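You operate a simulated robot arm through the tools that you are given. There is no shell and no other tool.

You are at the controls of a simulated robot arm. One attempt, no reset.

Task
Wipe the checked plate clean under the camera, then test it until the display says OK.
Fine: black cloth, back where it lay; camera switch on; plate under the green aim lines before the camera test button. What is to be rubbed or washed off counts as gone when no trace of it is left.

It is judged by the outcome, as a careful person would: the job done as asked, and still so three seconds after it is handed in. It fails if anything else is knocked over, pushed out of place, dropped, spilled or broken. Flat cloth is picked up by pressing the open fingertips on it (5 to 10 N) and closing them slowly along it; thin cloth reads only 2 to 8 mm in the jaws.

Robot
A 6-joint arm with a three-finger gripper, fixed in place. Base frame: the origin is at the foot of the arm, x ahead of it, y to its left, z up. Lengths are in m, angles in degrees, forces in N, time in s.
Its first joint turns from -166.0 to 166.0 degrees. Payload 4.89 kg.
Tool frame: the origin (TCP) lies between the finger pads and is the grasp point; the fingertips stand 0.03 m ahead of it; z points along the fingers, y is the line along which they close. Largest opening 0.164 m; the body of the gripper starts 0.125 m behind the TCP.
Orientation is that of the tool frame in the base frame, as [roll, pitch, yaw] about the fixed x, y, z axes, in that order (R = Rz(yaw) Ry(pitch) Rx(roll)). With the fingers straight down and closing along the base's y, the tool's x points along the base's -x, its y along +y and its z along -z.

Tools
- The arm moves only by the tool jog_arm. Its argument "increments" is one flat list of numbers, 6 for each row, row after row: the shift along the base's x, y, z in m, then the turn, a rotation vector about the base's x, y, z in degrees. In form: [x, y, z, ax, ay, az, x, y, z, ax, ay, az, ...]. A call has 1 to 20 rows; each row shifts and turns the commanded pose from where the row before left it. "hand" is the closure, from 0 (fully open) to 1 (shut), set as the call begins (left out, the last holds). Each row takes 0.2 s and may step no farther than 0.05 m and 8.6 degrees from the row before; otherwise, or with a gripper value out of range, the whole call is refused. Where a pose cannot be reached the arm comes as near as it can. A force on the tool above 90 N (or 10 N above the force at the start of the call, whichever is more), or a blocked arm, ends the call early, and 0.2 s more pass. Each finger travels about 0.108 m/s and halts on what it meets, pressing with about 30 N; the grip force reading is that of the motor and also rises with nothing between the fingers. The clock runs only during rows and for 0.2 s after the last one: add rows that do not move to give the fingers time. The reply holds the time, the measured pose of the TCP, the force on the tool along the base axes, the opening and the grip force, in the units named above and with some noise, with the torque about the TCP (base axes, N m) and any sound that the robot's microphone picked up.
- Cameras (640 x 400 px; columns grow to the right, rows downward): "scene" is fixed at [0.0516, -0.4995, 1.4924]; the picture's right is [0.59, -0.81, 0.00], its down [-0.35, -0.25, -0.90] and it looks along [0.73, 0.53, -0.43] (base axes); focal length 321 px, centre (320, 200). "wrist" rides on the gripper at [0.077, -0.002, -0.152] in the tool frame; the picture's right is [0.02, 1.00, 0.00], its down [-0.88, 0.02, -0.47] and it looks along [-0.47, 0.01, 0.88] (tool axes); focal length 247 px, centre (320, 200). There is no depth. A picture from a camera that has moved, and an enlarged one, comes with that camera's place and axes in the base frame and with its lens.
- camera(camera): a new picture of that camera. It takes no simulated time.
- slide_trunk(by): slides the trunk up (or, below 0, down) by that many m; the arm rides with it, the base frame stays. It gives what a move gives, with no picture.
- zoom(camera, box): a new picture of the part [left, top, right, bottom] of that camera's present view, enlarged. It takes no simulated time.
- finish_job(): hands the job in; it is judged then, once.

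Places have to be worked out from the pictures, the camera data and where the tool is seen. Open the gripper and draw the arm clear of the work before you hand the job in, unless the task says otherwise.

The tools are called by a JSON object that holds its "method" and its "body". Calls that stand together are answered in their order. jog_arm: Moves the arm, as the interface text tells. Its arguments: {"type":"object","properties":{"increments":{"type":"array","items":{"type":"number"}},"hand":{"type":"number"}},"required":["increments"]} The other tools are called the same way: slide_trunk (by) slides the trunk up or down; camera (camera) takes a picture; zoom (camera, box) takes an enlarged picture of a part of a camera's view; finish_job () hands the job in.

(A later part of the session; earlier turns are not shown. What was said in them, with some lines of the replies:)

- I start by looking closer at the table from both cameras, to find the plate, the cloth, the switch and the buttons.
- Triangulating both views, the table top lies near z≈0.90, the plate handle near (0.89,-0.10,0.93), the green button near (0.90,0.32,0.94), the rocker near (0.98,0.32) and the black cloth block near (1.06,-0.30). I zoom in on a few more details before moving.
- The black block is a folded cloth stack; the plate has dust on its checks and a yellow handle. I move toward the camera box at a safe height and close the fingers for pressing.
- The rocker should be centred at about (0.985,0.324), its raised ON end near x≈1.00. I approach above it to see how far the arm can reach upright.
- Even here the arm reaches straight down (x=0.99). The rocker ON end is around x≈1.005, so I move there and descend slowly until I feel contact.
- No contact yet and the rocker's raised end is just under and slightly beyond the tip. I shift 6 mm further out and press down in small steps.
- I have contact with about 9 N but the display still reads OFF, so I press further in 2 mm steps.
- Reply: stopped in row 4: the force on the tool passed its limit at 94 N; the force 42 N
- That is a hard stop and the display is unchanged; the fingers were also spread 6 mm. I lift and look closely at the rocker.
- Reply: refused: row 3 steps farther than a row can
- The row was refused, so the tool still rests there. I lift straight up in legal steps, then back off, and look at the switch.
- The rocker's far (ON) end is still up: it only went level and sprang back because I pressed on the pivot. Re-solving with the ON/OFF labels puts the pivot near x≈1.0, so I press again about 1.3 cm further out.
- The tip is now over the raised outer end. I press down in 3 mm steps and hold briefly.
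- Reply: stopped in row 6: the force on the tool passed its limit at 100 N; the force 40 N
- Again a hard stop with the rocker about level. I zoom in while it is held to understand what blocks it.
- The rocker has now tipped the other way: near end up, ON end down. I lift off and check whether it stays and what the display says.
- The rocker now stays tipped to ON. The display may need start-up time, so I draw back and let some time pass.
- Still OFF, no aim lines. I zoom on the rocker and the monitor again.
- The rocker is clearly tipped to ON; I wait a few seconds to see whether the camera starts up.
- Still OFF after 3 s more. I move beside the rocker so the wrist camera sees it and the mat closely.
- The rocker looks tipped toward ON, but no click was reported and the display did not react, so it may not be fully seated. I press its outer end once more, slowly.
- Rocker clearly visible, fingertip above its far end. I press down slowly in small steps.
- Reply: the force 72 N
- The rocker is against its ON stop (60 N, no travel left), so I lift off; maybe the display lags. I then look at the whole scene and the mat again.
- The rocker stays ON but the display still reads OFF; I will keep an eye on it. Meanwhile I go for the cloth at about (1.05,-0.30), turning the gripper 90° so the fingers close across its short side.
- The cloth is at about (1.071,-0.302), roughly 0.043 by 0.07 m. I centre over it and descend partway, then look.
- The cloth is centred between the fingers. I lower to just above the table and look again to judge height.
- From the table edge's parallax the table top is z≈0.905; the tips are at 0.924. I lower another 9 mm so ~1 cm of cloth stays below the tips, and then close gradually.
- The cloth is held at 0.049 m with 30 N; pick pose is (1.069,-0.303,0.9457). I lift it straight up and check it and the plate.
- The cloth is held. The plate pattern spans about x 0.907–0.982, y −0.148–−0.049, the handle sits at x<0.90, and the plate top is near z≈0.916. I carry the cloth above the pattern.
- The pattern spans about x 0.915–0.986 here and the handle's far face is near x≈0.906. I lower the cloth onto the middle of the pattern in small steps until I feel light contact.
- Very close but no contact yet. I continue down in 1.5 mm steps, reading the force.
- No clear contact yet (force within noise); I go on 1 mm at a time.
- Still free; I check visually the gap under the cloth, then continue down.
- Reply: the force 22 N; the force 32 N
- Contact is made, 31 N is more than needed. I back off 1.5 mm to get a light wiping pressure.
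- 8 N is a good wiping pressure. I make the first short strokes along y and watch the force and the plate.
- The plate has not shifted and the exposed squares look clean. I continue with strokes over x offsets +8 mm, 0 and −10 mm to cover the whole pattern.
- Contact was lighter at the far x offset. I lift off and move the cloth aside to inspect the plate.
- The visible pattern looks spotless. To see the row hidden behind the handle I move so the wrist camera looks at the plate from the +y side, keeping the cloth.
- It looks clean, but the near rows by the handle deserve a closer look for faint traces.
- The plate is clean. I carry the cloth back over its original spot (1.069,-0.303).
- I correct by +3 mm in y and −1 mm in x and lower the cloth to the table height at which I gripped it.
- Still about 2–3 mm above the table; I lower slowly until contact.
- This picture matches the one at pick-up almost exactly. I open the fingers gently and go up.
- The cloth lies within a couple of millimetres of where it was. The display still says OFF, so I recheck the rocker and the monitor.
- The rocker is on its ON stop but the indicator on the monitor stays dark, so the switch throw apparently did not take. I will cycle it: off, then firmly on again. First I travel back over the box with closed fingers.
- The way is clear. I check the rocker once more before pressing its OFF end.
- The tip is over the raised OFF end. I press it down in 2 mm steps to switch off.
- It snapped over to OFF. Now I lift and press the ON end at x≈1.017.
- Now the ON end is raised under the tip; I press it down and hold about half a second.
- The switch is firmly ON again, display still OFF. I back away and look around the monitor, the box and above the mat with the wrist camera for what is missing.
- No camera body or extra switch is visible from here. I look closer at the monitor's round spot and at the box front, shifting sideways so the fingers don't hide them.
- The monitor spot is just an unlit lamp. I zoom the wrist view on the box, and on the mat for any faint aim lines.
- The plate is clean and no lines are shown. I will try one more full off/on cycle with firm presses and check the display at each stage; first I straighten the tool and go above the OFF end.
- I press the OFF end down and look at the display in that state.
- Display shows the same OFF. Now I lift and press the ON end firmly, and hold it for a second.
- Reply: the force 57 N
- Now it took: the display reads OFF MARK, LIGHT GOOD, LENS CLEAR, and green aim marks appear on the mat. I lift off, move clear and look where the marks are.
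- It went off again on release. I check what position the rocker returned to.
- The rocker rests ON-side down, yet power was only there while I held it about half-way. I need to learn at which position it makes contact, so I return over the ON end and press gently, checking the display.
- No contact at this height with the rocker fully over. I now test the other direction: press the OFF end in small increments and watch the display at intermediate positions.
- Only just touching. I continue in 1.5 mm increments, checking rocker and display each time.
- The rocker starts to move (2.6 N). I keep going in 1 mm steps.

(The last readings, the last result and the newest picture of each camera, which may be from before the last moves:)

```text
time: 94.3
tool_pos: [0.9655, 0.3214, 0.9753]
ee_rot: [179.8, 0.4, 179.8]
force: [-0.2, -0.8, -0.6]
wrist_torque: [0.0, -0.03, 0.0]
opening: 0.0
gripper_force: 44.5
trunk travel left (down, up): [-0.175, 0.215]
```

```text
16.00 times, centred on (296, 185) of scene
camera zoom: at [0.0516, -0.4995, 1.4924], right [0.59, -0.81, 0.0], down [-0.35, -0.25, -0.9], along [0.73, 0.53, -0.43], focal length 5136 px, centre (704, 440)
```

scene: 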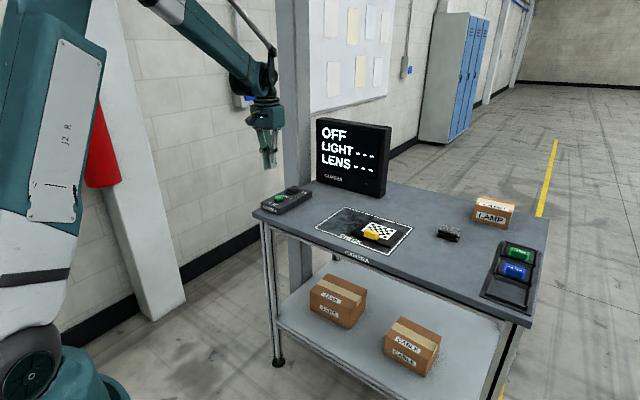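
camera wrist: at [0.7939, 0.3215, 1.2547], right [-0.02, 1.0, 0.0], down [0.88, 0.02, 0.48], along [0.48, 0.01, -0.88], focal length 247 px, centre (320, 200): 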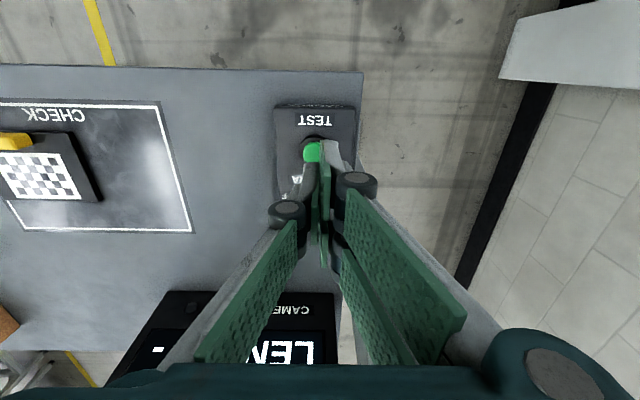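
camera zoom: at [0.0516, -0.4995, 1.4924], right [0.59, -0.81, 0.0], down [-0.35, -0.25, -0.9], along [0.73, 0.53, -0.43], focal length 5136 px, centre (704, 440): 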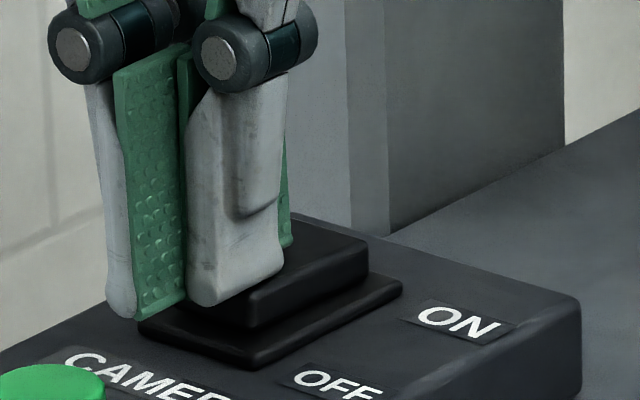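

The rocker is near level with almost no force. I continue further down towards the OFF stop and see how it behaves, checking display and rocker.

{"method": "jog_arm", "body": {"increments": [0, 0, -0.001, 0, 0, 0, 0, 0, 0, 0, 0, 0], "hand": 1}}

{"method": "zoom", "body": {"camera": "scene", "box": [272, 110, 432, 210]}}

{"method": "jog_arm", "body": {"increments": [0, 0, -0.001, 0, 0, 0, 0, 0, 0, 0, 0, 0], "hand": 1}}

{"method": "zoom", "body": {"camera": "scene", "box": [272, 110, 432, 210]}}

{"method": "zoom", "body": {"camera": "scene", "box": [280, 175, 312, 195]}}

{"method": "jog_arm", "body": {"increments": [0, 0, 0.02, 0, 0, 0, 0, 0, 0.02, 0, 0, 0, 0, 0, 0, 0, 0, 0], "hand": 1}}

{"method": "zoom", "body": {"camera": "scene", "box": [272, 110, 432, 210]}}

{"method": "zoom", "body": {"camera": "scene", "box": [280, 175, 312, 195]}}

```text
time: 94.9
tool_pos: [0.9647, 0.321, 0.9756]
ee_rot: [179.8, 0.4, 179.9]
force: [0.2, -0.4, -0.9]
wrist_torque: [0.0, 0.01, 0.02]
opening: 0.0004
gripper_force: 45.0
trunk travel left (down, up): [-0.175, 0.215]
```

```text
4.00 times, centred on (352, 160) of scene
camera zoom: at [0.0516, -0.4995, 1.4924], right [0.59, -0.81, 0.0], down [-0.35, -0.25, -0.9], along [0.73, 0.53, -0.43], focal length 1284 px, centre (192, 360)
```

zoom: 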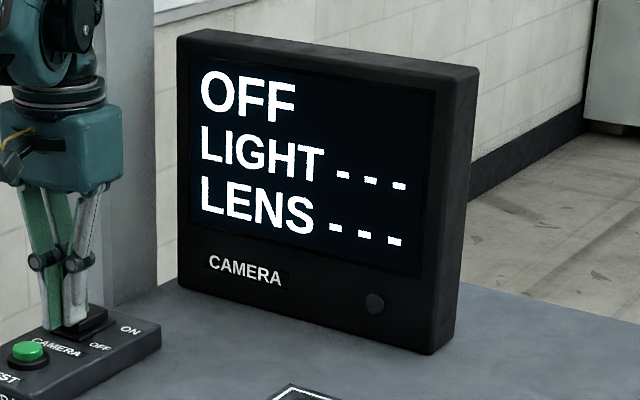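

```text
time: 95.5
tool_pos: [0.9642, 0.3212, 0.9743]
ee_rot: [179.8, 0.5, 179.8]
force: [0.7, 0.3, 10.5]
wrist_torque: [0.05, -0.26, 0.02]
opening: 0.0061
gripper_force: 44.8
trunk travel left (down, up): [-0.175, 0.215]
```

```text
4.00 times, centred on (352, 160) of scene
camera zoom: at [0.0516, -0.4995, 1.4924], right [0.59, -0.81, 0.0], down [-0.35, -0.25, -0.9], along [0.73, 0.53, -0.43], focal length 1284 px, centre (192, 360)
```

zoom: 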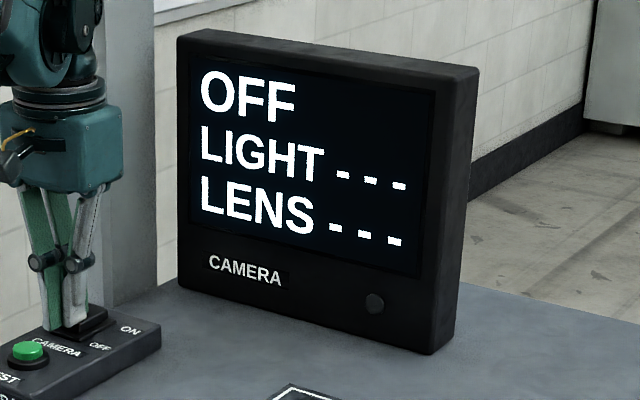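

```text
16.00 times, centred on (296, 185) of scene
camera zoom: at [0.0516, -0.4995, 1.4924], right [0.59, -0.81, 0.0], down [-0.35, -0.25, -0.9], along [0.73, 0.53, -0.43], focal length 5136 px, centre (704, 440)
```

zoom: 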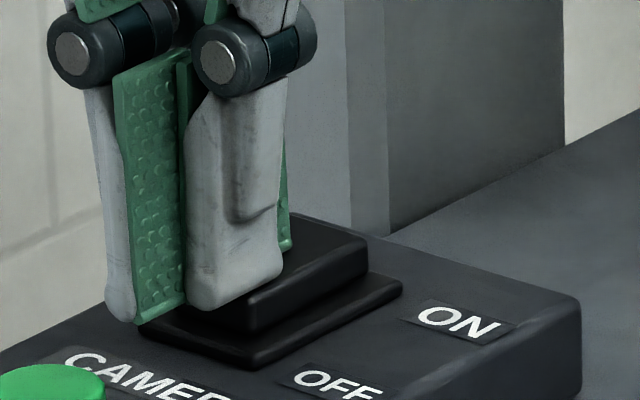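

```text
time: 96.3
tool_pos: [0.966, 0.3212, 1.0137]
ee_rot: [179.8, 0.4, 179.9]
force: [0.2, -0.2, 0.3]
wrist_torque: [0.02, -0.05, 0.01]
opening: 0.0
gripper_force: 44.7
trunk travel left (down, up): [-0.175, 0.215]
```

```text
4.00 times, centred on (352, 160) of scene
camera zoom: at [0.0516, -0.4995, 1.4924], right [0.59, -0.81, 0.0], down [-0.35, -0.25, -0.9], along [0.73, 0.53, -0.43], focal length 1284 px, centre (192, 360)
```

zoom: 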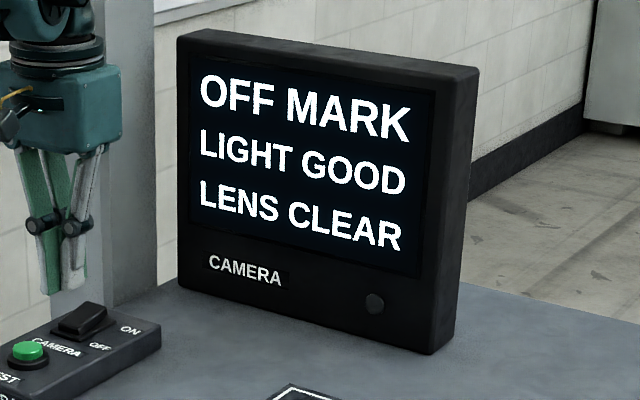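

```text
16.00 times, centred on (296, 185) of scene
camera zoom: at [0.0516, -0.4995, 1.4924], right [0.59, -0.81, 0.0], down [-0.35, -0.25, -0.9], along [0.73, 0.53, -0.43], focal length 5136 px, centre (704, 440)
```

zoom: 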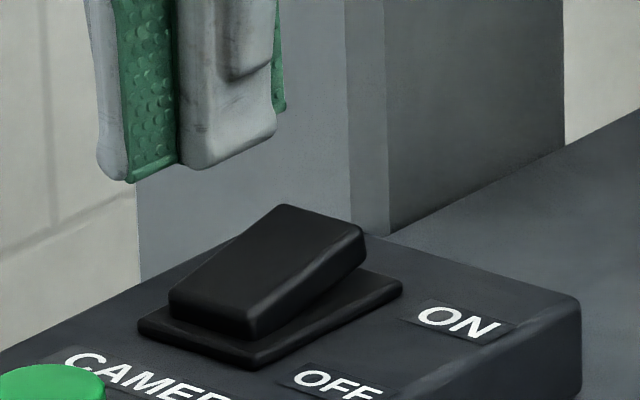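

So the raised ON end is the on position: the display now stays OFF MARK / LIGHT GOOD / LENS CLEAR with the finger clear. I misread the start position earlier. Now I back off and look at the aim lines on the mat.

{"method": "jog_arm", "body": {"increments": [0, 0, 0.03, 0, 0, 0, -0.03, -0.03, 0.03, 0, 0, 0, -0.03, -0.04, 0.02, 0, 0, 0, -0.03, -0.04, 0, 0, 0, 0, -0.03, -0.04, 0, 0, 0, 0, -0.03, -0.03, 0, 0, 0, 0, 0, 0, 0, 0, 0, 0], "hand": 1}}

{"method": "camera", "body": {"camera": "scene"}}

{"method": "zoom", "body": {"camera": "scene", "box": [310, 195, 420, 265]}}

{"method": "camera", "body": {"camera": "wrist"}}

{"method": "zoom", "body": {"camera": "wrist", "box": [60, 70, 300, 220]}}

```text
refused: row 2 steps farther than a row can; nothing moved
```

```text
taken
```

scene: 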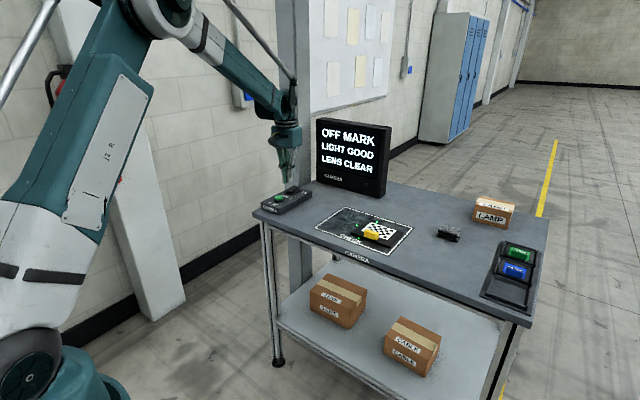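

```text
5.71 times, centred on (365, 230) of scene
camera zoom: at [0.0516, -0.4995, 1.4924], right [0.59, -0.81, 0.0], down [-0.35, -0.25, -0.9], along [0.73, 0.53, -0.43], focal length 1834 px, centre (63, 29)
```

zoom: 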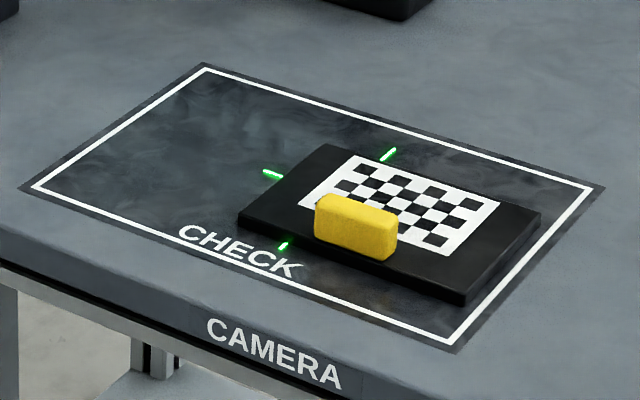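

```text
taken
camera wrist: at [0.8881, 0.3196, 1.1656], right [-0.02, 1.0, 0.0], down [0.88, 0.02, 0.48], along [0.48, 0.01, -0.88], focal length 247 px, centre (320, 200)
```

wrist: 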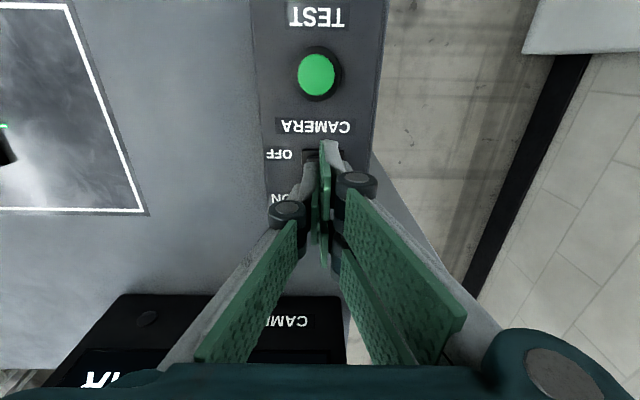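

```text
2.67 times, centred on (180, 145) of wrist
camera zoom: at [0.8881, 0.3196, 1.1656], right [-0.02, 1.0, 0.0], down [0.88, 0.02, 0.48], along [0.48, 0.01, -0.88], focal length 659 px, centre (693, 347)
```

zoom: 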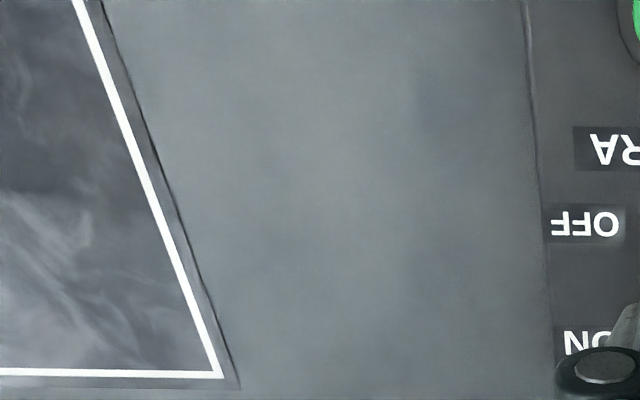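

The green marks are ticks left, behind and in front of a target spot to the left of the present plate position. I move over the mat to see them from above (with legal step sizes).

{"method": "jog_arm", "body": {"increments": [0, 0, 0.04, 0, 0, 0, -0.025, -0.03, 0.03, 0, 0, 0, -0.025, -0.035, 0.02, 0, 0, 0, -0.02, -0.04, 0.02, 0, 0, 0, -0.02, -0.04, 0, 0, 0, 0, -0.02, -0.04, 0, 0, 0, 0, -0.02, -0.04, 0, 0, 0, 0, 0, 0, 0, 0, 0, 0], "hand": 1}}

{"method": "camera", "body": {"camera": "wrist"}}

{"method": "zoom", "body": {"camera": "wrist", "box": [100, 80, 320, 240]}}

```text
time: 98.1
tool_pos: [0.8332, 0.0939, 1.1236]
ee_rot: [179.8, 0.4, 179.9]
force: [-1.1, -0.1, 0.1]
wrist_torque: [0.07, -0.05, -0.01]
opening: 0.0003
gripper_force: 44.9
trunk travel left (down, up): [-0.175, 0.215]
```

```text
taken
camera wrist: at [0.7565, 0.0923, 1.2759], right [-0.02, 1.0, 0.0], down [0.88, 0.02, 0.48], along [0.48, 0.01, -0.88], focal length 247 px, centre (320, 200)
```

wrist: 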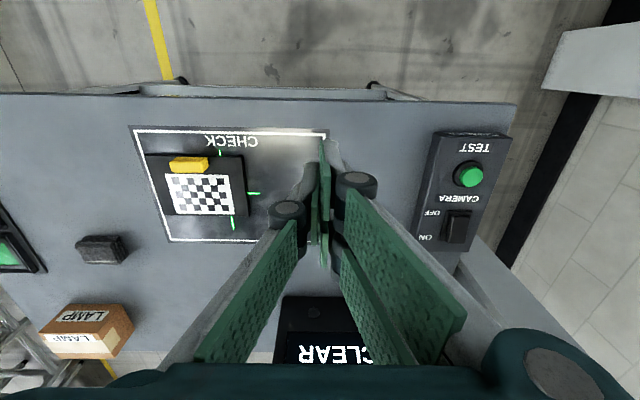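

```text
2.50 times, centred on (210, 160) of wrist
camera zoom: at [0.7565, 0.0923, 1.2759], right [-0.02, 1.0, 0.0], down [0.88, 0.02, 0.48], along [0.48, 0.01, -0.88], focal length 617 px, centre (595, 300)
```

zoom: 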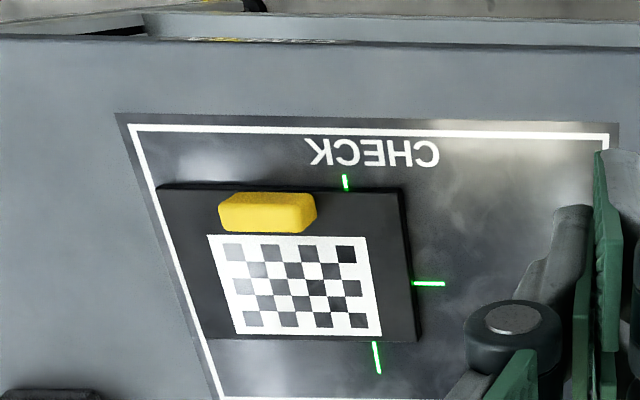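

The cross lies at about (0.948,-0.060); the pattern centre measures (0.9475,-0.0988), so the plate must slide about +38 mm in y. I move above the yellow handle (centre ≈(0.895,-0.099)) with the fingers open across y.

{"method": "jog_arm", "body": {"increments": [0.0124, -0.0385, -0.02, 0, 0, 0, 0.0124, -0.0385, -0.02, 0, 0, 0, 0.0124, -0.0385, -0.02, 0, 0, 0, 0.0124, -0.0385, -0.02, 0, 0, 0, 0.0124, -0.0385, -0.02, 0, 0, 0, 0, 0, 0, 0, 0, 0], "hand": 0.4}}

{"method": "camera", "body": {"camera": "wrist"}}

{"method": "zoom", "body": {"camera": "scene", "box": [330, 180, 420, 260]}}

```text
time: 99.5
tool_pos: [0.8984, -0.0945, 1.0213]
ee_rot: [179.8, 0.4, 179.9]
force: [0.4, -0.3, -0.4]
wrist_torque: [0.02, 0.07, 0.0]
opening: 0.0982
gripper_force: 0.1
trunk travel left (down, up): [-0.175, 0.215]
```

```text
taken
camera wrist: at [0.8216, -0.0973, 1.1741], right [-0.02, 1.0, 0.0], down [0.88, 0.02, 0.48], along [0.48, 0.01, -0.88], focal length 247 px, centre (320, 200)
```

wrist: 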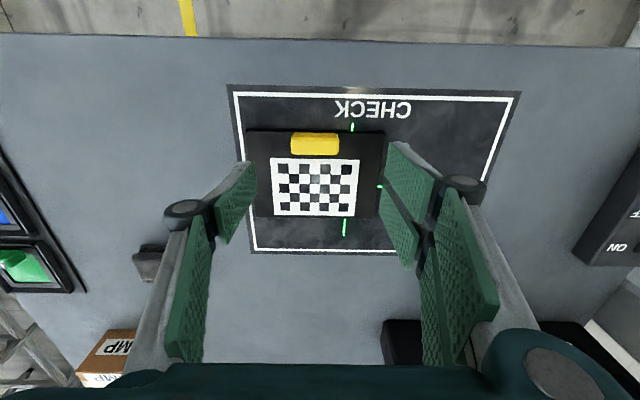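

```text
5.00 times, centred on (375, 220) of scene
camera zoom: at [0.0516, -0.4995, 1.4924], right [0.59, -0.81, 0.0], down [-0.35, -0.25, -0.9], along [0.73, 0.53, -0.43], focal length 1605 px, centre (45, 100)
```

zoom: 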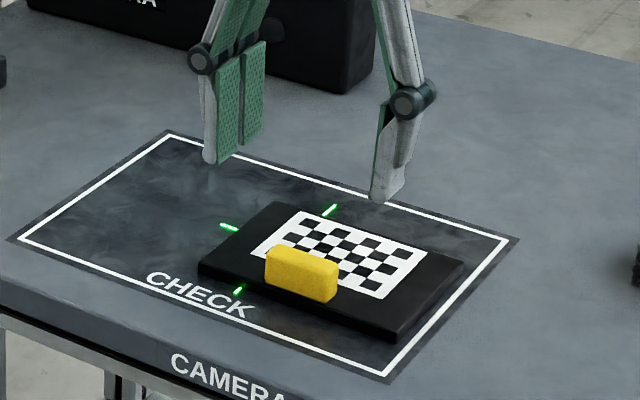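

Refined: the handle centre is about (0.892,-0.100) and the needed shift +39 mm in y. I line up and descend beside the handle.

{"method": "jog_arm", "body": {"increments": [-0.0065, -0.0055, -0.03, 0, 0, 0, 0, 0, -0.02, 0, 0, 0, 0, 0, -0.01, 0, 0, 0, 0, 0, -0.006, 0, 0, 0, 0, 0, 0, 0, 0, 0], "hand": 0.4}}

{"method": "zoom", "body": {"camera": "scene", "box": [340, 190, 420, 260]}}

{"method": "camera", "body": {"camera": "wrist"}}

```text
time: 100.7
tool_pos: [0.8909, -0.1012, 0.9575]
ee_rot: [179.8, 0.4, 179.9]
force: [0.2, 0.2, -0.2]
wrist_torque: [-0.02, 0.03, 0.0]
opening: 0.0982
gripper_force: 0.1
trunk travel left (down, up): [-0.175, 0.215]
```

```text
5.71 times, centred on (380, 225) of scene
camera zoom: at [0.0516, -0.4995, 1.4924], right [0.59, -0.81, 0.0], down [-0.35, -0.25, -0.9], along [0.73, 0.53, -0.43], focal length 1834 px, centre (-23, 57)
```

zoom: 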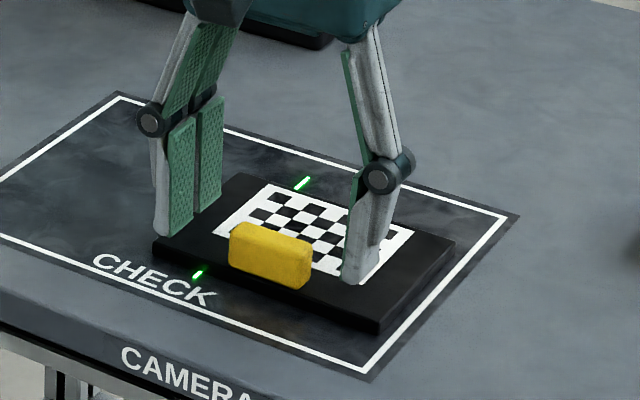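

```text
taken
camera wrist: at [0.8136, -0.1028, 1.1095], right [-0.02, 1.0, 0.0], down [0.88, 0.02, 0.48], along [0.48, 0.01, -0.88], focal length 247 px, centre (320, 200)
```

wrist: 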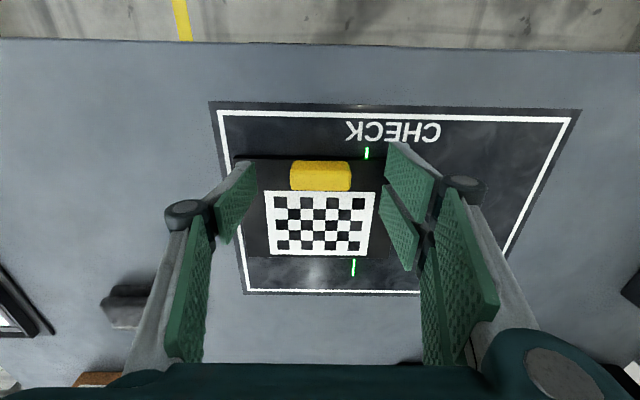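

The handle is centred between the fingers. I lower another 6 mm and close step by step.

{"method": "jog_arm", "body": {"increments": [0.001, 0.001, -0.003, 0, 0, 0, 0, 0, -0.003, 0, 0, 0, 0, 0, 0, 0, 0, 0], "hand": 0.5}}

{"method": "jog_arm", "body": {"increments": [0, 0, 0, 0, 0, 0, 0, 0, 0, 0, 0, 0], "hand": 0.62}}

{"method": "jog_arm", "body": {"increments": [0, 0, 0, 0, 0, 0, 0, 0, 0, 0, 0, 0], "hand": 0.7}}

{"method": "zoom", "body": {"camera": "scene", "box": [340, 190, 420, 260]}}

```text
time: 101.5
tool_pos: [0.8925, -0.1003, 0.951]
ee_rot: [179.8, 0.5, 179.9]
force: [-0.4, -0.3, 1.1]
wrist_torque: [0.04, 0.03, -0.01]
opening: 0.0817
gripper_force: 0.0
trunk travel left (down, up): [-0.175, 0.215]
```

```text
time: 102.1
tool_pos: [0.8912, -0.1011, 0.952]
ee_rot: [179.8, 0.4, 179.9]
force: [-0.2, 0.5, -0.1]
wrist_torque: [-0.02, 0.02, 0.04]
opening: 0.0625
gripper_force: 0.0
trunk travel left (down, up): [-0.175, 0.215]
```

```text
time: 102.7
tool_pos: [0.8915, -0.1017, 0.9522]
ee_rot: [179.7, 0.5, 179.9]
force: [-0.8, -0.3, 0.3]
wrist_torque: [0.02, -0.02, -0.04]
opening: 0.0492
gripper_force: 0.1
trunk travel left (down, up): [-0.175, 0.215]
```

```text
5.71 times, centred on (380, 225) of scene
camera zoom: at [0.0516, -0.4995, 1.4924], right [0.59, -0.81, 0.0], down [-0.35, -0.25, -0.9], along [0.73, 0.53, -0.43], focal length 1834 px, centre (-23, 57)
```

zoom: 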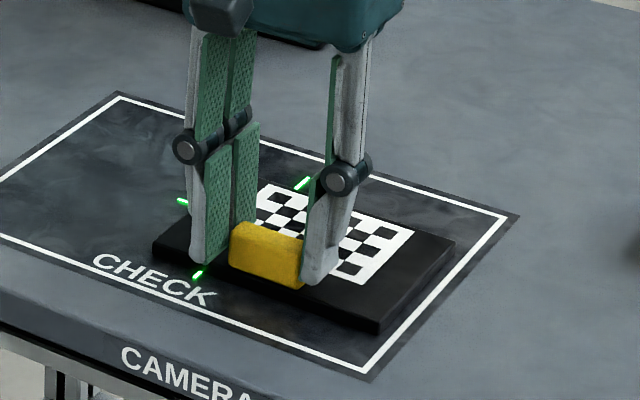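

Not gripping yet at 0.049; I close further.

{"method": "jog_arm", "body": {"increments": [0, 0, 0, 0, 0, 0, 0, 0, 0, 0, 0, 0], "hand": 0.78}}

{"method": "zoom", "body": {"camera": "scene", "box": [340, 190, 420, 260]}}

{"method": "camera", "body": {"camera": "wrist"}}

```text
time: 103.3
tool_pos: [0.8909, -0.1008, 0.952]
ee_rot: [179.9, 0.4, 179.9]
force: [0.3, -0.3, 0.4]
wrist_torque: [0.06, -0.3, 0.02]
opening: 0.0479
gripper_force: 30.1
trunk travel left (down, up): [-0.175, 0.215]
```

```text
5.71 times, centred on (380, 225) of scene
camera zoom: at [0.0516, -0.4995, 1.4924], right [0.59, -0.81, 0.0], down [-0.35, -0.25, -0.9], along [0.73, 0.53, -0.43], focal length 1834 px, centre (-23, 57)
```

zoom: 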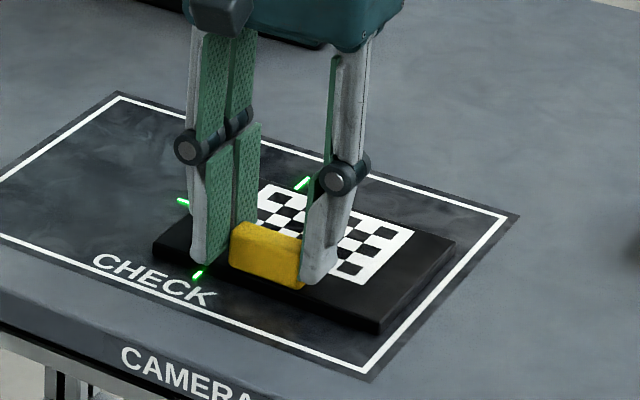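

```text
taken
camera wrist: at [0.8141, -0.1026, 1.1035], right [-0.02, 1.0, 0.0], down [0.88, 0.02, 0.48], along [0.48, 0.01, -0.88], focal length 247 px, centre (320, 200)
```

wrist: 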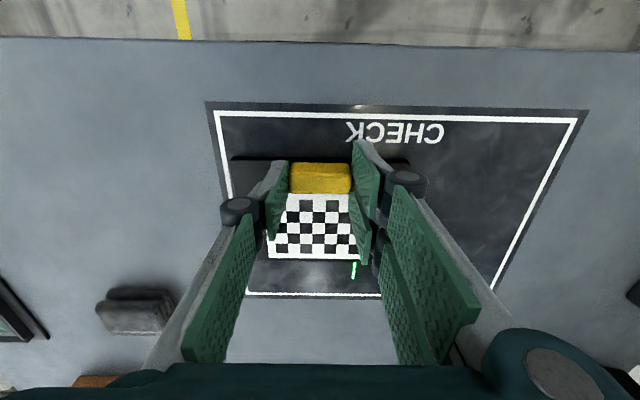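

Handle gripped (0.048 m, 30 N). I slide the plate +39 mm in y along the mat in small steps.

{"method": "jog_arm", "body": {"increments": [0, 0.006, 0, 0, 0, 0, 0, 0.006, 0, 0, 0, 0, 0, 0.006, 0, 0, 0, 0, 0, 0.006, 0, 0, 0, 0, 0, 0.006, 0, 0, 0, 0, 0, 0.005, 0, 0, 0, 0, 0, 0.004, 0, 0, 0, 0, 0, 0, 0, 0, 0, 0], "hand": 0.78}}

{"method": "camera", "body": {"camera": "scene"}}

{"method": "zoom", "body": {"camera": "scene", "box": [330, 190, 420, 260]}}

{"method": "camera", "body": {"camera": "wrist"}}

```text
time: 105.1
tool_pos: [0.8921, -0.0614, 0.9528]
ee_rot: [179.8, 0.4, 179.9]
force: [-0.3, 0.0, -0.7]
wrist_torque: [-0.02, 0.17, 0.01]
opening: 0.0477
gripper_force: 30.1
trunk travel left (down, up): [-0.175, 0.215]
```

```text
taken
```

scene: 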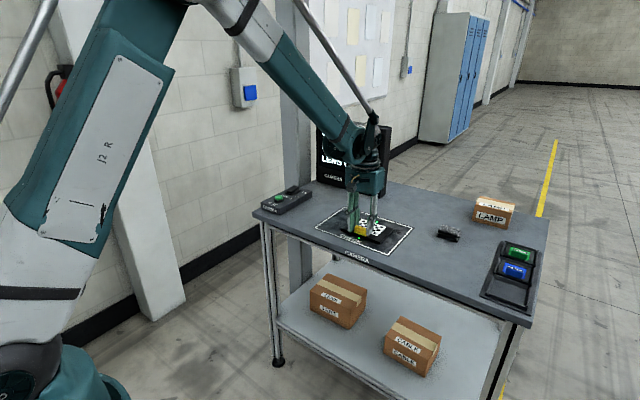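

```text
5.71 times, centred on (375, 225) of scene
camera zoom: at [0.0516, -0.4995, 1.4924], right [0.59, -0.81, 0.0], down [-0.35, -0.25, -0.9], along [0.73, 0.53, -0.43], focal length 1834 px, centre (6, 57)
```

zoom: 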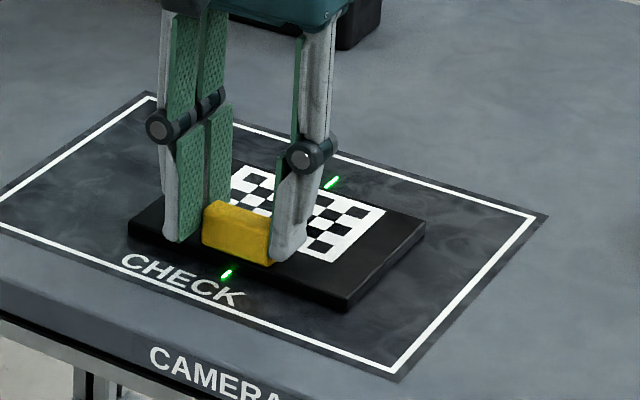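

```text
taken
camera wrist: at [0.8148, -0.0641, 1.1044], right [-0.02, 1.0, 0.0], down [0.88, 0.02, 0.48], along [0.48, 0.01, -0.88], focal length 247 px, centre (320, 200)
```

wrist: 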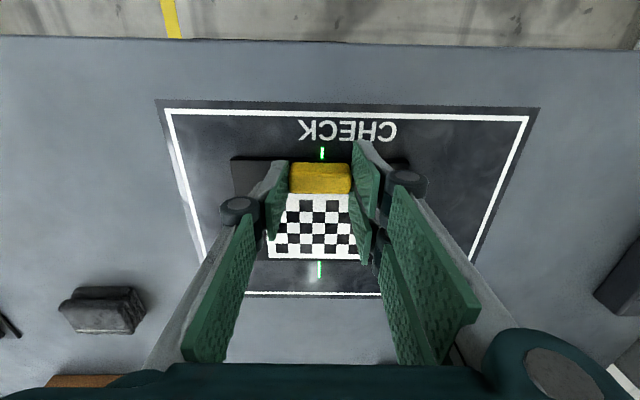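

The plate now seems centred on the two visible ticks. I zoom in to check the alignment, and open the fingers partially to see the whole pattern only after that.

{"method": "zoom", "body": {"camera": "wrist", "box": [240, 130, 400, 290]}}

{"method": "zoom", "body": {"camera": "scene", "box": [305, 110, 401, 210]}}

```text
2.50 times, centred on (320, 210) of wrist
camera zoom: at [0.8148, -0.0641, 1.1044], right [-0.02, 1.0, 0.0], down [0.88, 0.02, 0.48], along [0.48, 0.01, -0.88], focal length 617 px, centre (320, 175)
```

zoom: 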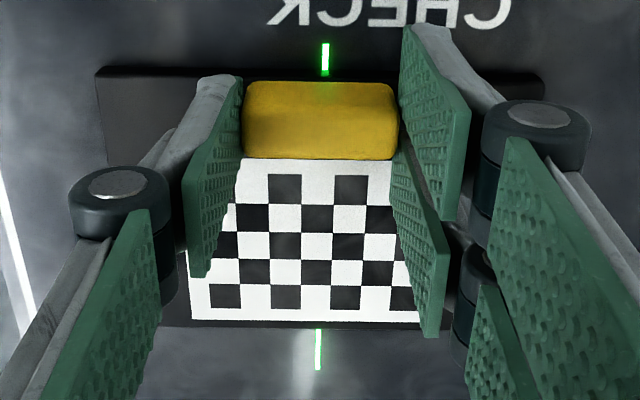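

```text
4.00 times, centred on (353, 160) of scene
camera zoom: at [0.0516, -0.4995, 1.4924], right [0.59, -0.81, 0.0], down [-0.35, -0.25, -0.9], along [0.73, 0.53, -0.43], focal length 1284 px, centre (188, 360)
```

zoom: 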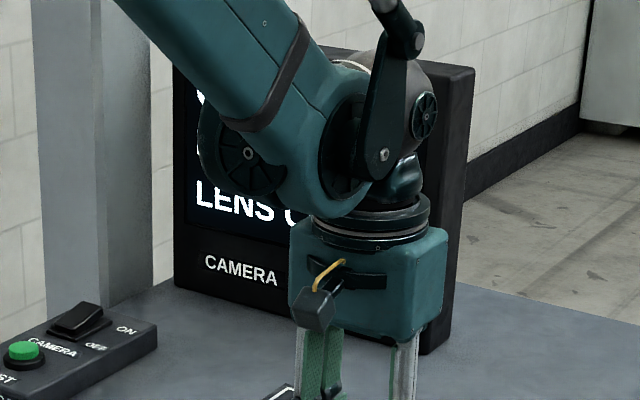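

The pattern centre is aligned in x (0.948) and about 1.5 mm short in y. I nudge it by +1.5 mm, then release and lift.

{"method": "jog_arm", "body": {"increments": [0, 0.0015, 0, 0, 0, 0, 0, 0, 0, 0, 0, 0], "hand": 0.78}}

{"method": "jog_arm", "body": {"increments": [0, 0, 0, 0, 0, 0, 0, 0, 0, 0, 0, 0], "hand": 0.55}}

{"method": "jog_arm", "body": {"increments": [0, 0, 0.02, 0, 0, 0, 0, 0, 0.03, 0, 0, 0, -0.02, 0.02, 0.04, 0, 0, 0, -0.03, 0.03, 0.02, 0, 0, 0, -0.03, 0.035, 0, 0, 0, 0, -0.02, 0.04, 0, 0, 0, 0, 0, 0, 0, 0, 0, 0], "hand": 0.4}}

{"method": "camera", "body": {"camera": "scene"}}

{"method": "zoom", "body": {"camera": "scene", "box": [330, 190, 420, 260]}}

{"method": "camera", "body": {"camera": "wrist"}}

```text
time: 105.7
tool_pos: [0.8914, -0.0607, 0.9515]
ee_rot: [179.9, 0.5, 179.9]
force: [-0.1, 0.5, -0.1]
wrist_torque: [0.0, 0.16, -0.05]
opening: 0.0478
gripper_force: 29.8
trunk travel left (down, up): [-0.175, 0.215]
```

```text
time: 106.3
tool_pos: [0.8916, -0.0611, 0.9524]
ee_rot: [179.9, 0.4, 179.9]
force: [-0.1, 0.2, -0.6]
wrist_torque: [-0.03, -0.02, 0.0]
opening: 0.0734
gripper_force: 0.1
trunk travel left (down, up): [-0.175, 0.215]
```

```text
time: 107.9
tool_pos: [0.7924, 0.0633, 1.063]
ee_rot: [179.8, 0.4, 179.9]
force: [0.3, 0.7, 1.0]
wrist_torque: [-0.05, -0.02, -0.01]
opening: 0.0984
gripper_force: 0.1
trunk travel left (down, up): [-0.175, 0.215]
```

```text
taken
```

scene: 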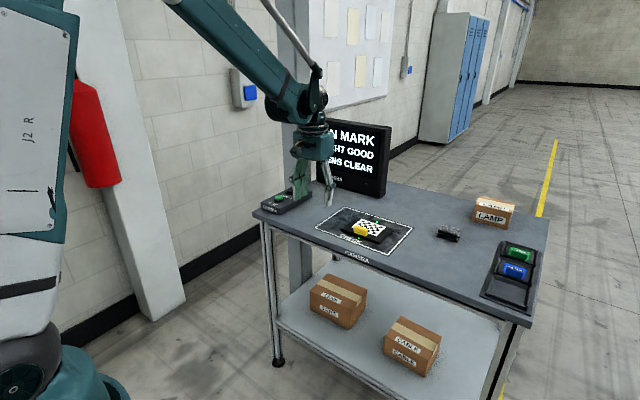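

```text
5.71 times, centred on (375, 225) of scene
camera zoom: at [0.0516, -0.4995, 1.4924], right [0.59, -0.81, 0.0], down [-0.35, -0.25, -0.9], along [0.73, 0.53, -0.43], focal length 1834 px, centre (6, 57)
```

zoom: 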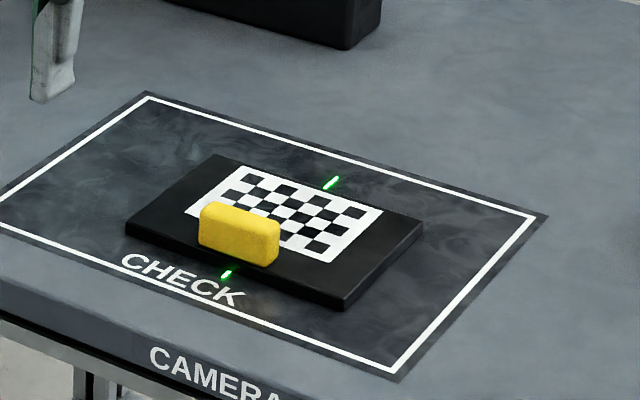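

```text
taken
camera wrist: at [0.7163, 0.062, 1.2141], right [-0.02, 1.0, 0.0], down [0.88, 0.02, 0.48], along [0.48, 0.01, -0.88], focal length 247 px, centre (320, 200)
```

wrist: 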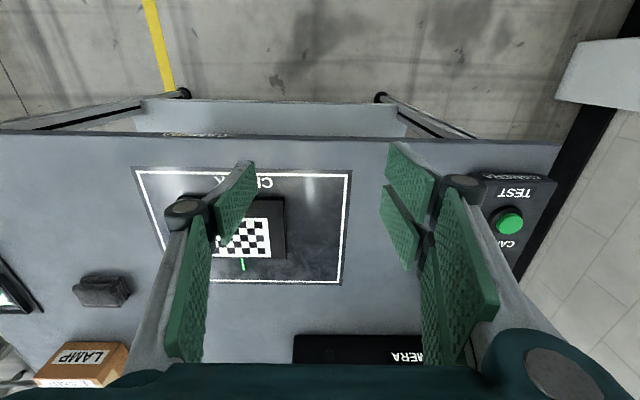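

The display now says ON MARK. I close the fingers and move above the green TEST button at about (0.894,0.318).

{"method": "jog_arm", "body": {"increments": [0.0, 0.0364, 0.02, 0, 0, 0, 0.0, 0.0364, 0.01, 0, 0, 0, 0.0205, 0.0364, 0, 0, 0, 0, 0.0205, 0.0364, 0, 0, 0, 0, 0.0205, 0.0364, 0, 0, 0, 0, 0.0205, 0.0364, 0, 0, 0, 0, 0.0196, 0.0364, 0, 0, 0, 0, 0, 0, -0.03, 0, 0, 0, 0, 0, 0, 0, 0, 0], "hand": 1}}

{"method": "camera", "body": {"camera": "wrist"}}

{"method": "zoom", "body": {"camera": "scene", "box": [250, 140, 346, 220]}}

```text
time: 109.9
tool_pos: [0.8928, 0.3215, 1.0613]
ee_rot: [180.0, 0.4, 179.9]
force: [0.2, 0.4, -0.2]
wrist_torque: [-0.06, 0.09, 0.02]
opening: 0.0
gripper_force: 30.0
trunk travel left (down, up): [-0.175, 0.215]
```

```text
taken
camera wrist: at [0.8153, 0.3194, 1.2136], right [-0.02, 1.0, 0.0], down [0.88, 0.02, 0.48], along [0.48, 0.01, -0.88], focal length 247 px, centre (320, 200)
```

wrist: 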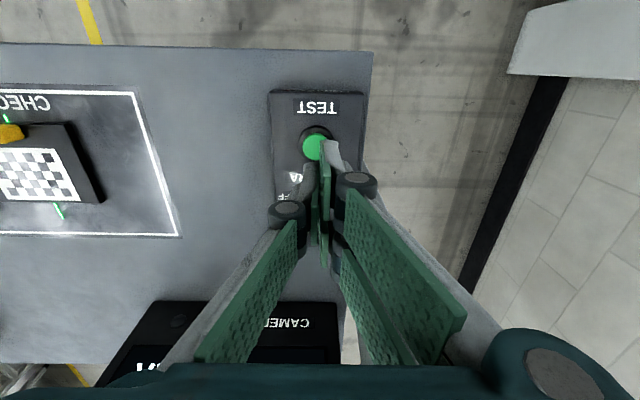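

```text
5.00 times, centred on (298, 180) of scene
camera zoom: at [0.0516, -0.4995, 1.4924], right [0.59, -0.81, 0.0], down [-0.35, -0.25, -0.9], along [0.73, 0.53, -0.43], focal length 1605 px, centre (430, 300)
```

zoom: 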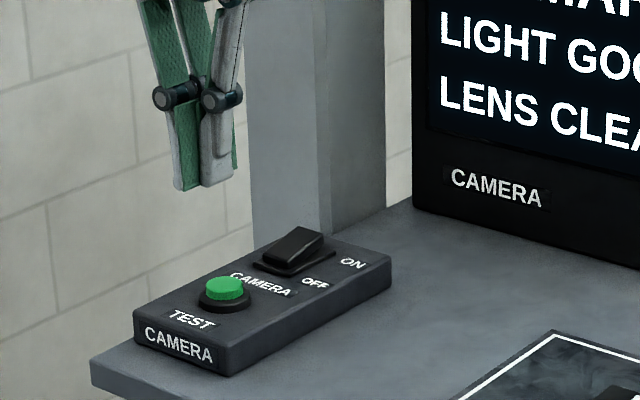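

The button is at about (0.8946,0.315). I adjust and descend, then press slowly.

{"method": "jog_arm", "body": {"increments": [0.002, -0.005, -0.03, 0, 0, 0, 0, 0, -0.03, 0, 0, 0, 0, 0, -0.015, 0, 0, 0, 0, 0, 0, 0, 0, 0], "hand": 1}}

{"method": "zoom", "body": {"camera": "scene", "box": [260, 165, 308, 210]}}

```text
time: 110.9
tool_pos: [0.8943, 0.3157, 0.9859]
ee_rot: [179.8, 0.3, 179.9]
force: [-0.4, 0.2, -0.2]
wrist_torque: [-0.02, 0.05, 0.06]
opening: 0.0
gripper_force: 30.2
trunk travel left (down, up): [-0.175, 0.215]
```

```text
8.89 times, centred on (284, 188) of scene
camera zoom: at [0.0516, -0.4995, 1.4924], right [0.59, -0.81, 0.0], down [-0.35, -0.25, -0.9], along [0.73, 0.53, -0.43], focal length 2854 px, centre (640, 311)
```

zoom: 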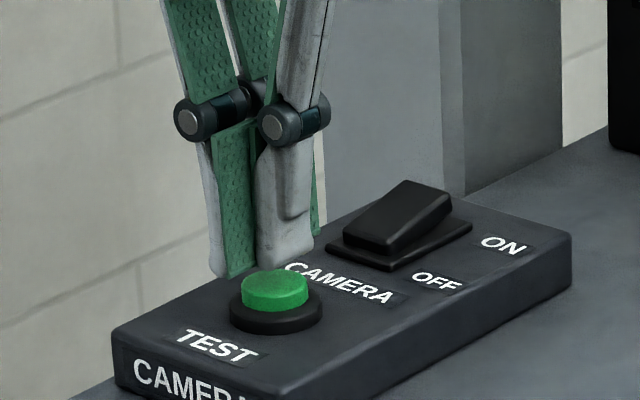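

Tip almost above the button; I shift 4 mm toward −y and press down in small steps.

{"method": "jog_arm", "body": {"increments": [0, -0.004, -0.004, 0, 0, 0, 0, 0, -0.003, 0, 0, 0, 0, 0, -0.002, 0, 0, 0, 0, 0, -0.002, 0, 0, 0, 0, 0, 0, 0, 0, 0], "hand": 1}}

{"method": "zoom", "body": {"camera": "scene", "box": [260, 110, 420, 230]}}

```text
time: 112.1
tool_pos: [0.8942, 0.3109, 0.9755]
ee_rot: [179.8, 0.4, 179.9]
force: [-0.1, -0.3, -0.1]
wrist_torque: [0.01, -0.01, -0.01]
opening: 0.0
gripper_force: 29.9
trunk travel left (down, up): [-0.175, 0.215]
```

```text
3.33 times, centred on (340, 170) of scene
camera zoom: at [0.0516, -0.4995, 1.4924], right [0.59, -0.81, 0.0], down [-0.35, -0.25, -0.9], along [0.73, 0.53, -0.43], focal length 1070 px, centre (253, 300)
```

zoom: 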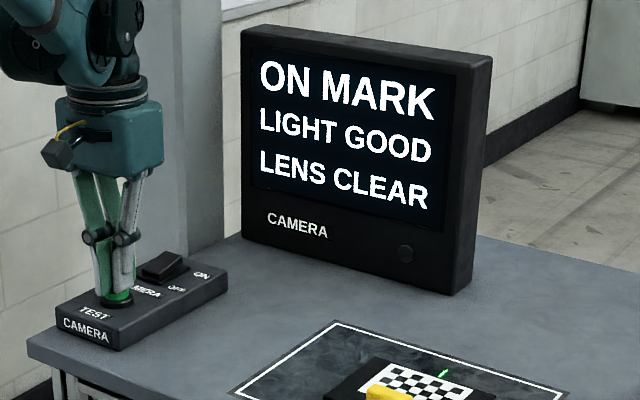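

Display: ON MARK. No force on the button yet; I keep pressing in 1.5 mm steps.

{"method": "jog_arm", "body": {"increments": [0, 0, -0.0015, 0, 0, 0, 0, 0, -0.0015, 0, 0, 0, 0, 0, 0, 0, 0, 0], "hand": 1}}

{"method": "jog_arm", "body": {"increments": [0, 0, -0.0015, 0, 0, 0, 0, 0, -0.0015, 0, 0, 0, 0, 0, 0, 0, 0, 0], "hand": 1}}

{"method": "zoom", "body": {"camera": "scene", "box": [260, 110, 420, 230]}}

{"method": "zoom", "body": {"camera": "scene", "box": [260, 165, 308, 210]}}

```text
time: 112.9
tool_pos: [0.8953, 0.3107, 0.9728]
ee_rot: [179.8, 0.4, 179.8]
force: [-0.4, 0.9, 0.6]
wrist_torque: [0.02, -0.04, 0.01]
opening: 0.0
gripper_force: 29.7
trunk travel left (down, up): [-0.175, 0.215]
```

```text
time: 113.7
tool_pos: [0.895, 0.3114, 0.9695]
ee_rot: [179.8, 0.4, 179.9]
force: [0.0, -0.6, 1.2]
wrist_torque: [0.01, 0.02, 0.0]
opening: 0.0058
gripper_force: 44.6
trunk travel left (down, up): [-0.175, 0.215]
```

```text
3.33 times, centred on (340, 170) of scene
camera zoom: at [0.0516, -0.4995, 1.4924], right [0.59, -0.81, 0.0], down [-0.35, -0.25, -0.9], along [0.73, 0.53, -0.43], focal length 1070 px, centre (253, 300)
```

zoom: 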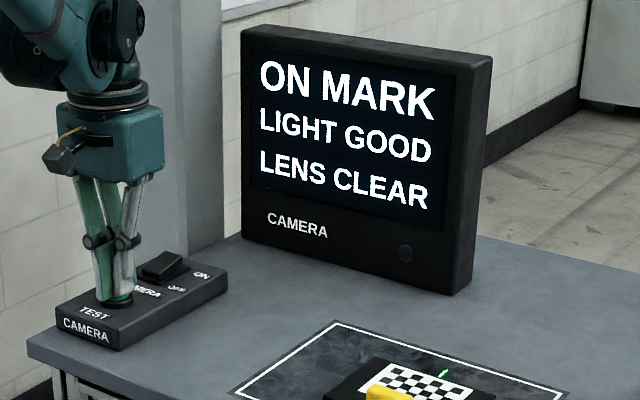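

```text
8.89 times, centred on (284, 188) of scene
camera zoom: at [0.0516, -0.4995, 1.4924], right [0.59, -0.81, 0.0], down [-0.35, -0.25, -0.9], along [0.73, 0.53, -0.43], focal length 2854 px, centre (640, 311)
```

zoom: 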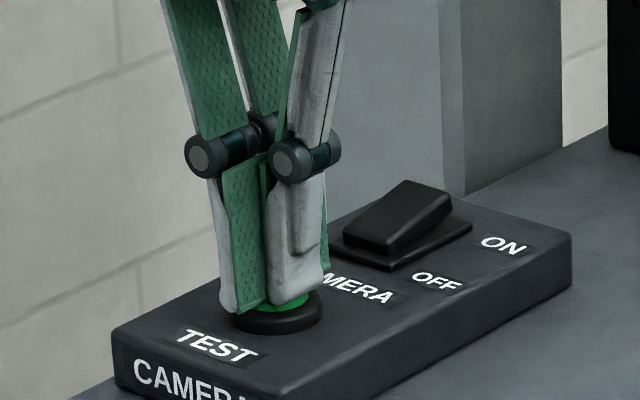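

The button is being depressed. I press a little more and check the display.

{"method": "jog_arm", "body": {"increments": [0, 0, -0.001, 0, 0, 0, 0, 0, -0.001, 0, 0, 0, 0, 0, 0, 0, 0, 0], "hand": 1}}

{"method": "zoom", "body": {"camera": "scene", "box": [260, 110, 420, 230]}}

```text
time: 114.5
tool_pos: [0.8953, 0.3105, 0.967]
ee_rot: [179.7, 0.3, 179.8]
force: [-0.1, 0.9, 2.8]
wrist_torque: [0.04, -0.01, 0.01]
opening: 0.006
gripper_force: 44.7
trunk travel left (down, up): [-0.175, 0.215]
heard: click
```

```text
3.33 times, centred on (340, 170) of scene
camera zoom: at [0.0516, -0.4995, 1.4924], right [0.59, -0.81, 0.0], down [-0.35, -0.25, -0.9], along [0.73, 0.53, -0.43], focal length 1070 px, centre (253, 300)
```

zoom: 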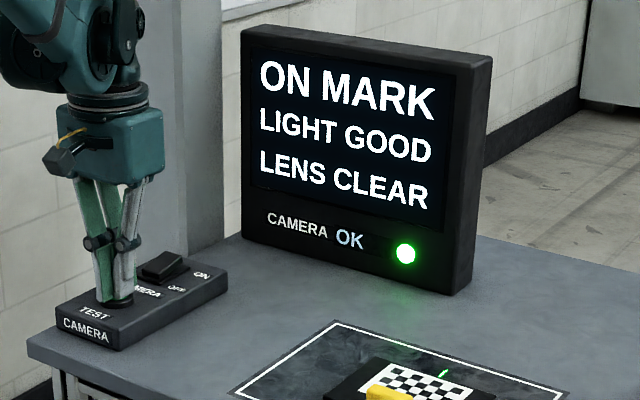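

A click was heard, and the display shows OK with a green lamp. I release the button straight up and draw the arm clear, opening the gripper.

{"method": "jog_arm", "body": {"increments": [0, 0, 0.01, 0, 0, 0, 0, 0, 0.03, 0, 0, 0, 0, 0, 0.04, 0, 0, 0, -0.03, -0.01, 0.03, 0, 0, 0, -0.04, -0.01, 0.02, 0, 0, 0, -0.04, -0.02, 0.02, 0, 0, 0, -0.04, -0.02, 0, 0, 0, 0, -0.04, -0.02, 0, 0, 0, 0, 0, 0, 0, 0, 0, 0], "hand": 1}}

{"method": "jog_arm", "body": {"increments": [-0.04, 0, 0.02, 0, 0, 0, -0.04, 0, 0.02, 0, 0, 0, 0, 0, 0, 0, 0, 0, 0, 0, 0, 0, 0, 0, 0, 0, 0, 0, 0, 0, 0, 0, 0, 0, 0, 0, 0, 0, 0, 0, 0, 0, 0, 0, 0, 0, 0, 0, 0, 0, 0, 0, 0, 0], "hand": 0}}

{"method": "camera", "body": {"camera": "scene"}}

{"method": "zoom", "body": {"camera": "scene", "box": [250, 110, 470, 260]}}

{"method": "zoom", "body": {"camera": "scene", "box": [345, 210, 405, 250]}}

{"method": "zoom", "body": {"camera": "scene", "box": [420, 210, 480, 250]}}

```text
time: 116.5
tool_pos: [0.7054, 0.2308, 1.1184]
ee_rot: [179.8, 0.4, 179.9]
force: [-0.3, 0.3, -0.3]
wrist_torque: [0.06, -0.13, -0.01]
opening: 0.0001
gripper_force: 45.3
trunk travel left (down, up): [-0.175, 0.215]
```

```text
time: 118.5
tool_pos: [0.6271, 0.2319, 1.1559]
ee_rot: [179.9, 0.4, 179.9]
force: [-0.1, -0.1, 0.7]
wrist_torque: [-0.02, -0.02, 0.01]
opening: 0.164
gripper_force: 0.0
trunk travel left (down, up): [-0.175, 0.215]
```

```text
taken
```

scene: 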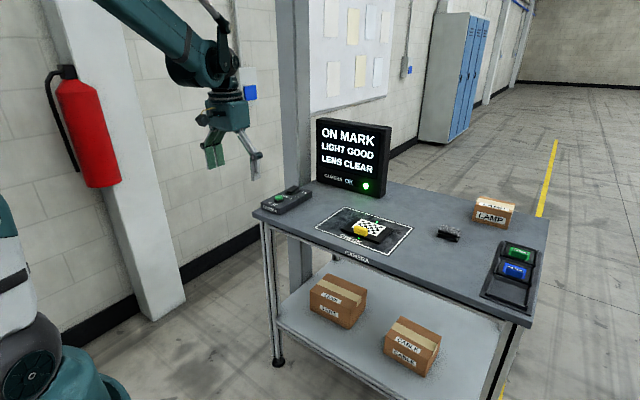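

```text
2.67 times, centred on (360, 185) of scene
camera zoom: at [0.0516, -0.4995, 1.4924], right [0.59, -0.81, 0.0], down [-0.35, -0.25, -0.9], along [0.73, 0.53, -0.43], focal length 856 px, centre (213, 240)
```

zoom: 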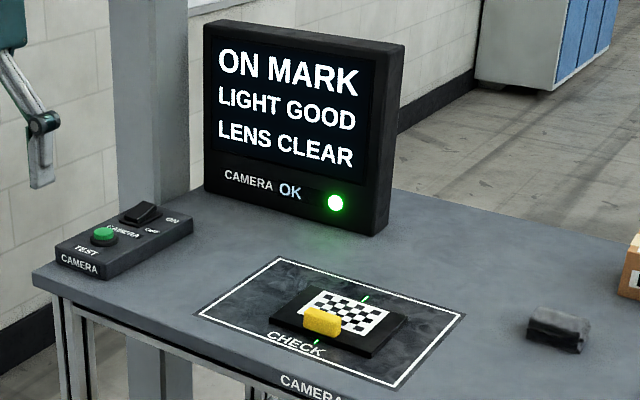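

```text
10.00 times, centred on (375, 230) of scene
camera zoom: at [0.0516, -0.4995, 1.4924], right [0.59, -0.81, 0.0], down [-0.35, -0.25, -0.9], along [0.73, 0.53, -0.43], focal length 3210 px, centre (-230, -100)
```

zoom: 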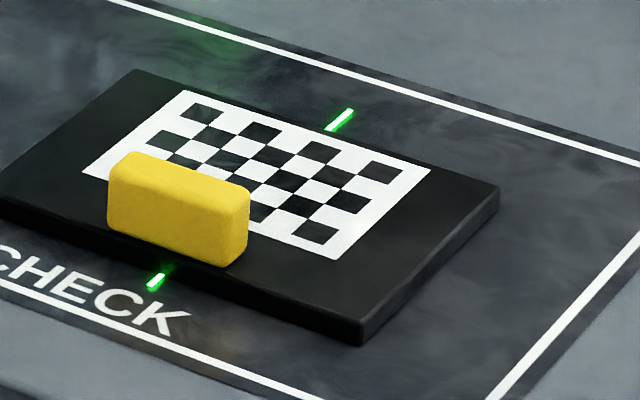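

```text
10.00 times, centred on (450, 230) of scene
camera zoom: at [0.0516, -0.4995, 1.4924], right [0.59, -0.81, 0.0], down [-0.35, -0.25, -0.9], along [0.73, 0.53, -0.43], focal length 3210 px, centre (-980, -100)
```

zoom: 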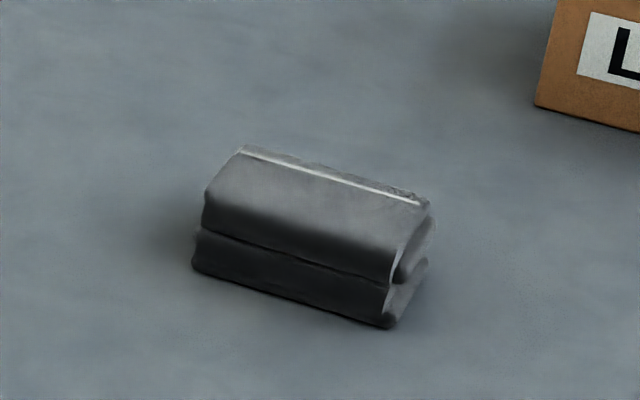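

The display holds OK with the lamp green, and the plate is clean and under the aim lines. The switch is on, the cloth is back where it lay, and the open gripper is clear of the work. I hand the job in.

{"method": "finish_job", "body": {}}

```text
The job is handed in.
```

The checked plate is wiped clean and the camera test shows OK with its green lamp lit. I handed the job in with that display still showing.

- **Plate:** no dust showed on the pattern in either camera's enlarged view. I slid it about 40 mm by its yellow handle until the display read ON MARK, and only then pressed the test button, once.
- **Camera switch:** it is on. I first misread which way the rocker works, so I threw it back and forth several times before the camera stayed on. Four presses on it were heavy, about 50 to 100 N, and two of those tripped the force limit. I saw no damage.
- **Cloth:** the black cloth is back within about 2 mm of where it lay.
- **Everything else:** the boxes and filters look undisturbed in the final picture. The gripper is open and clear of the table.
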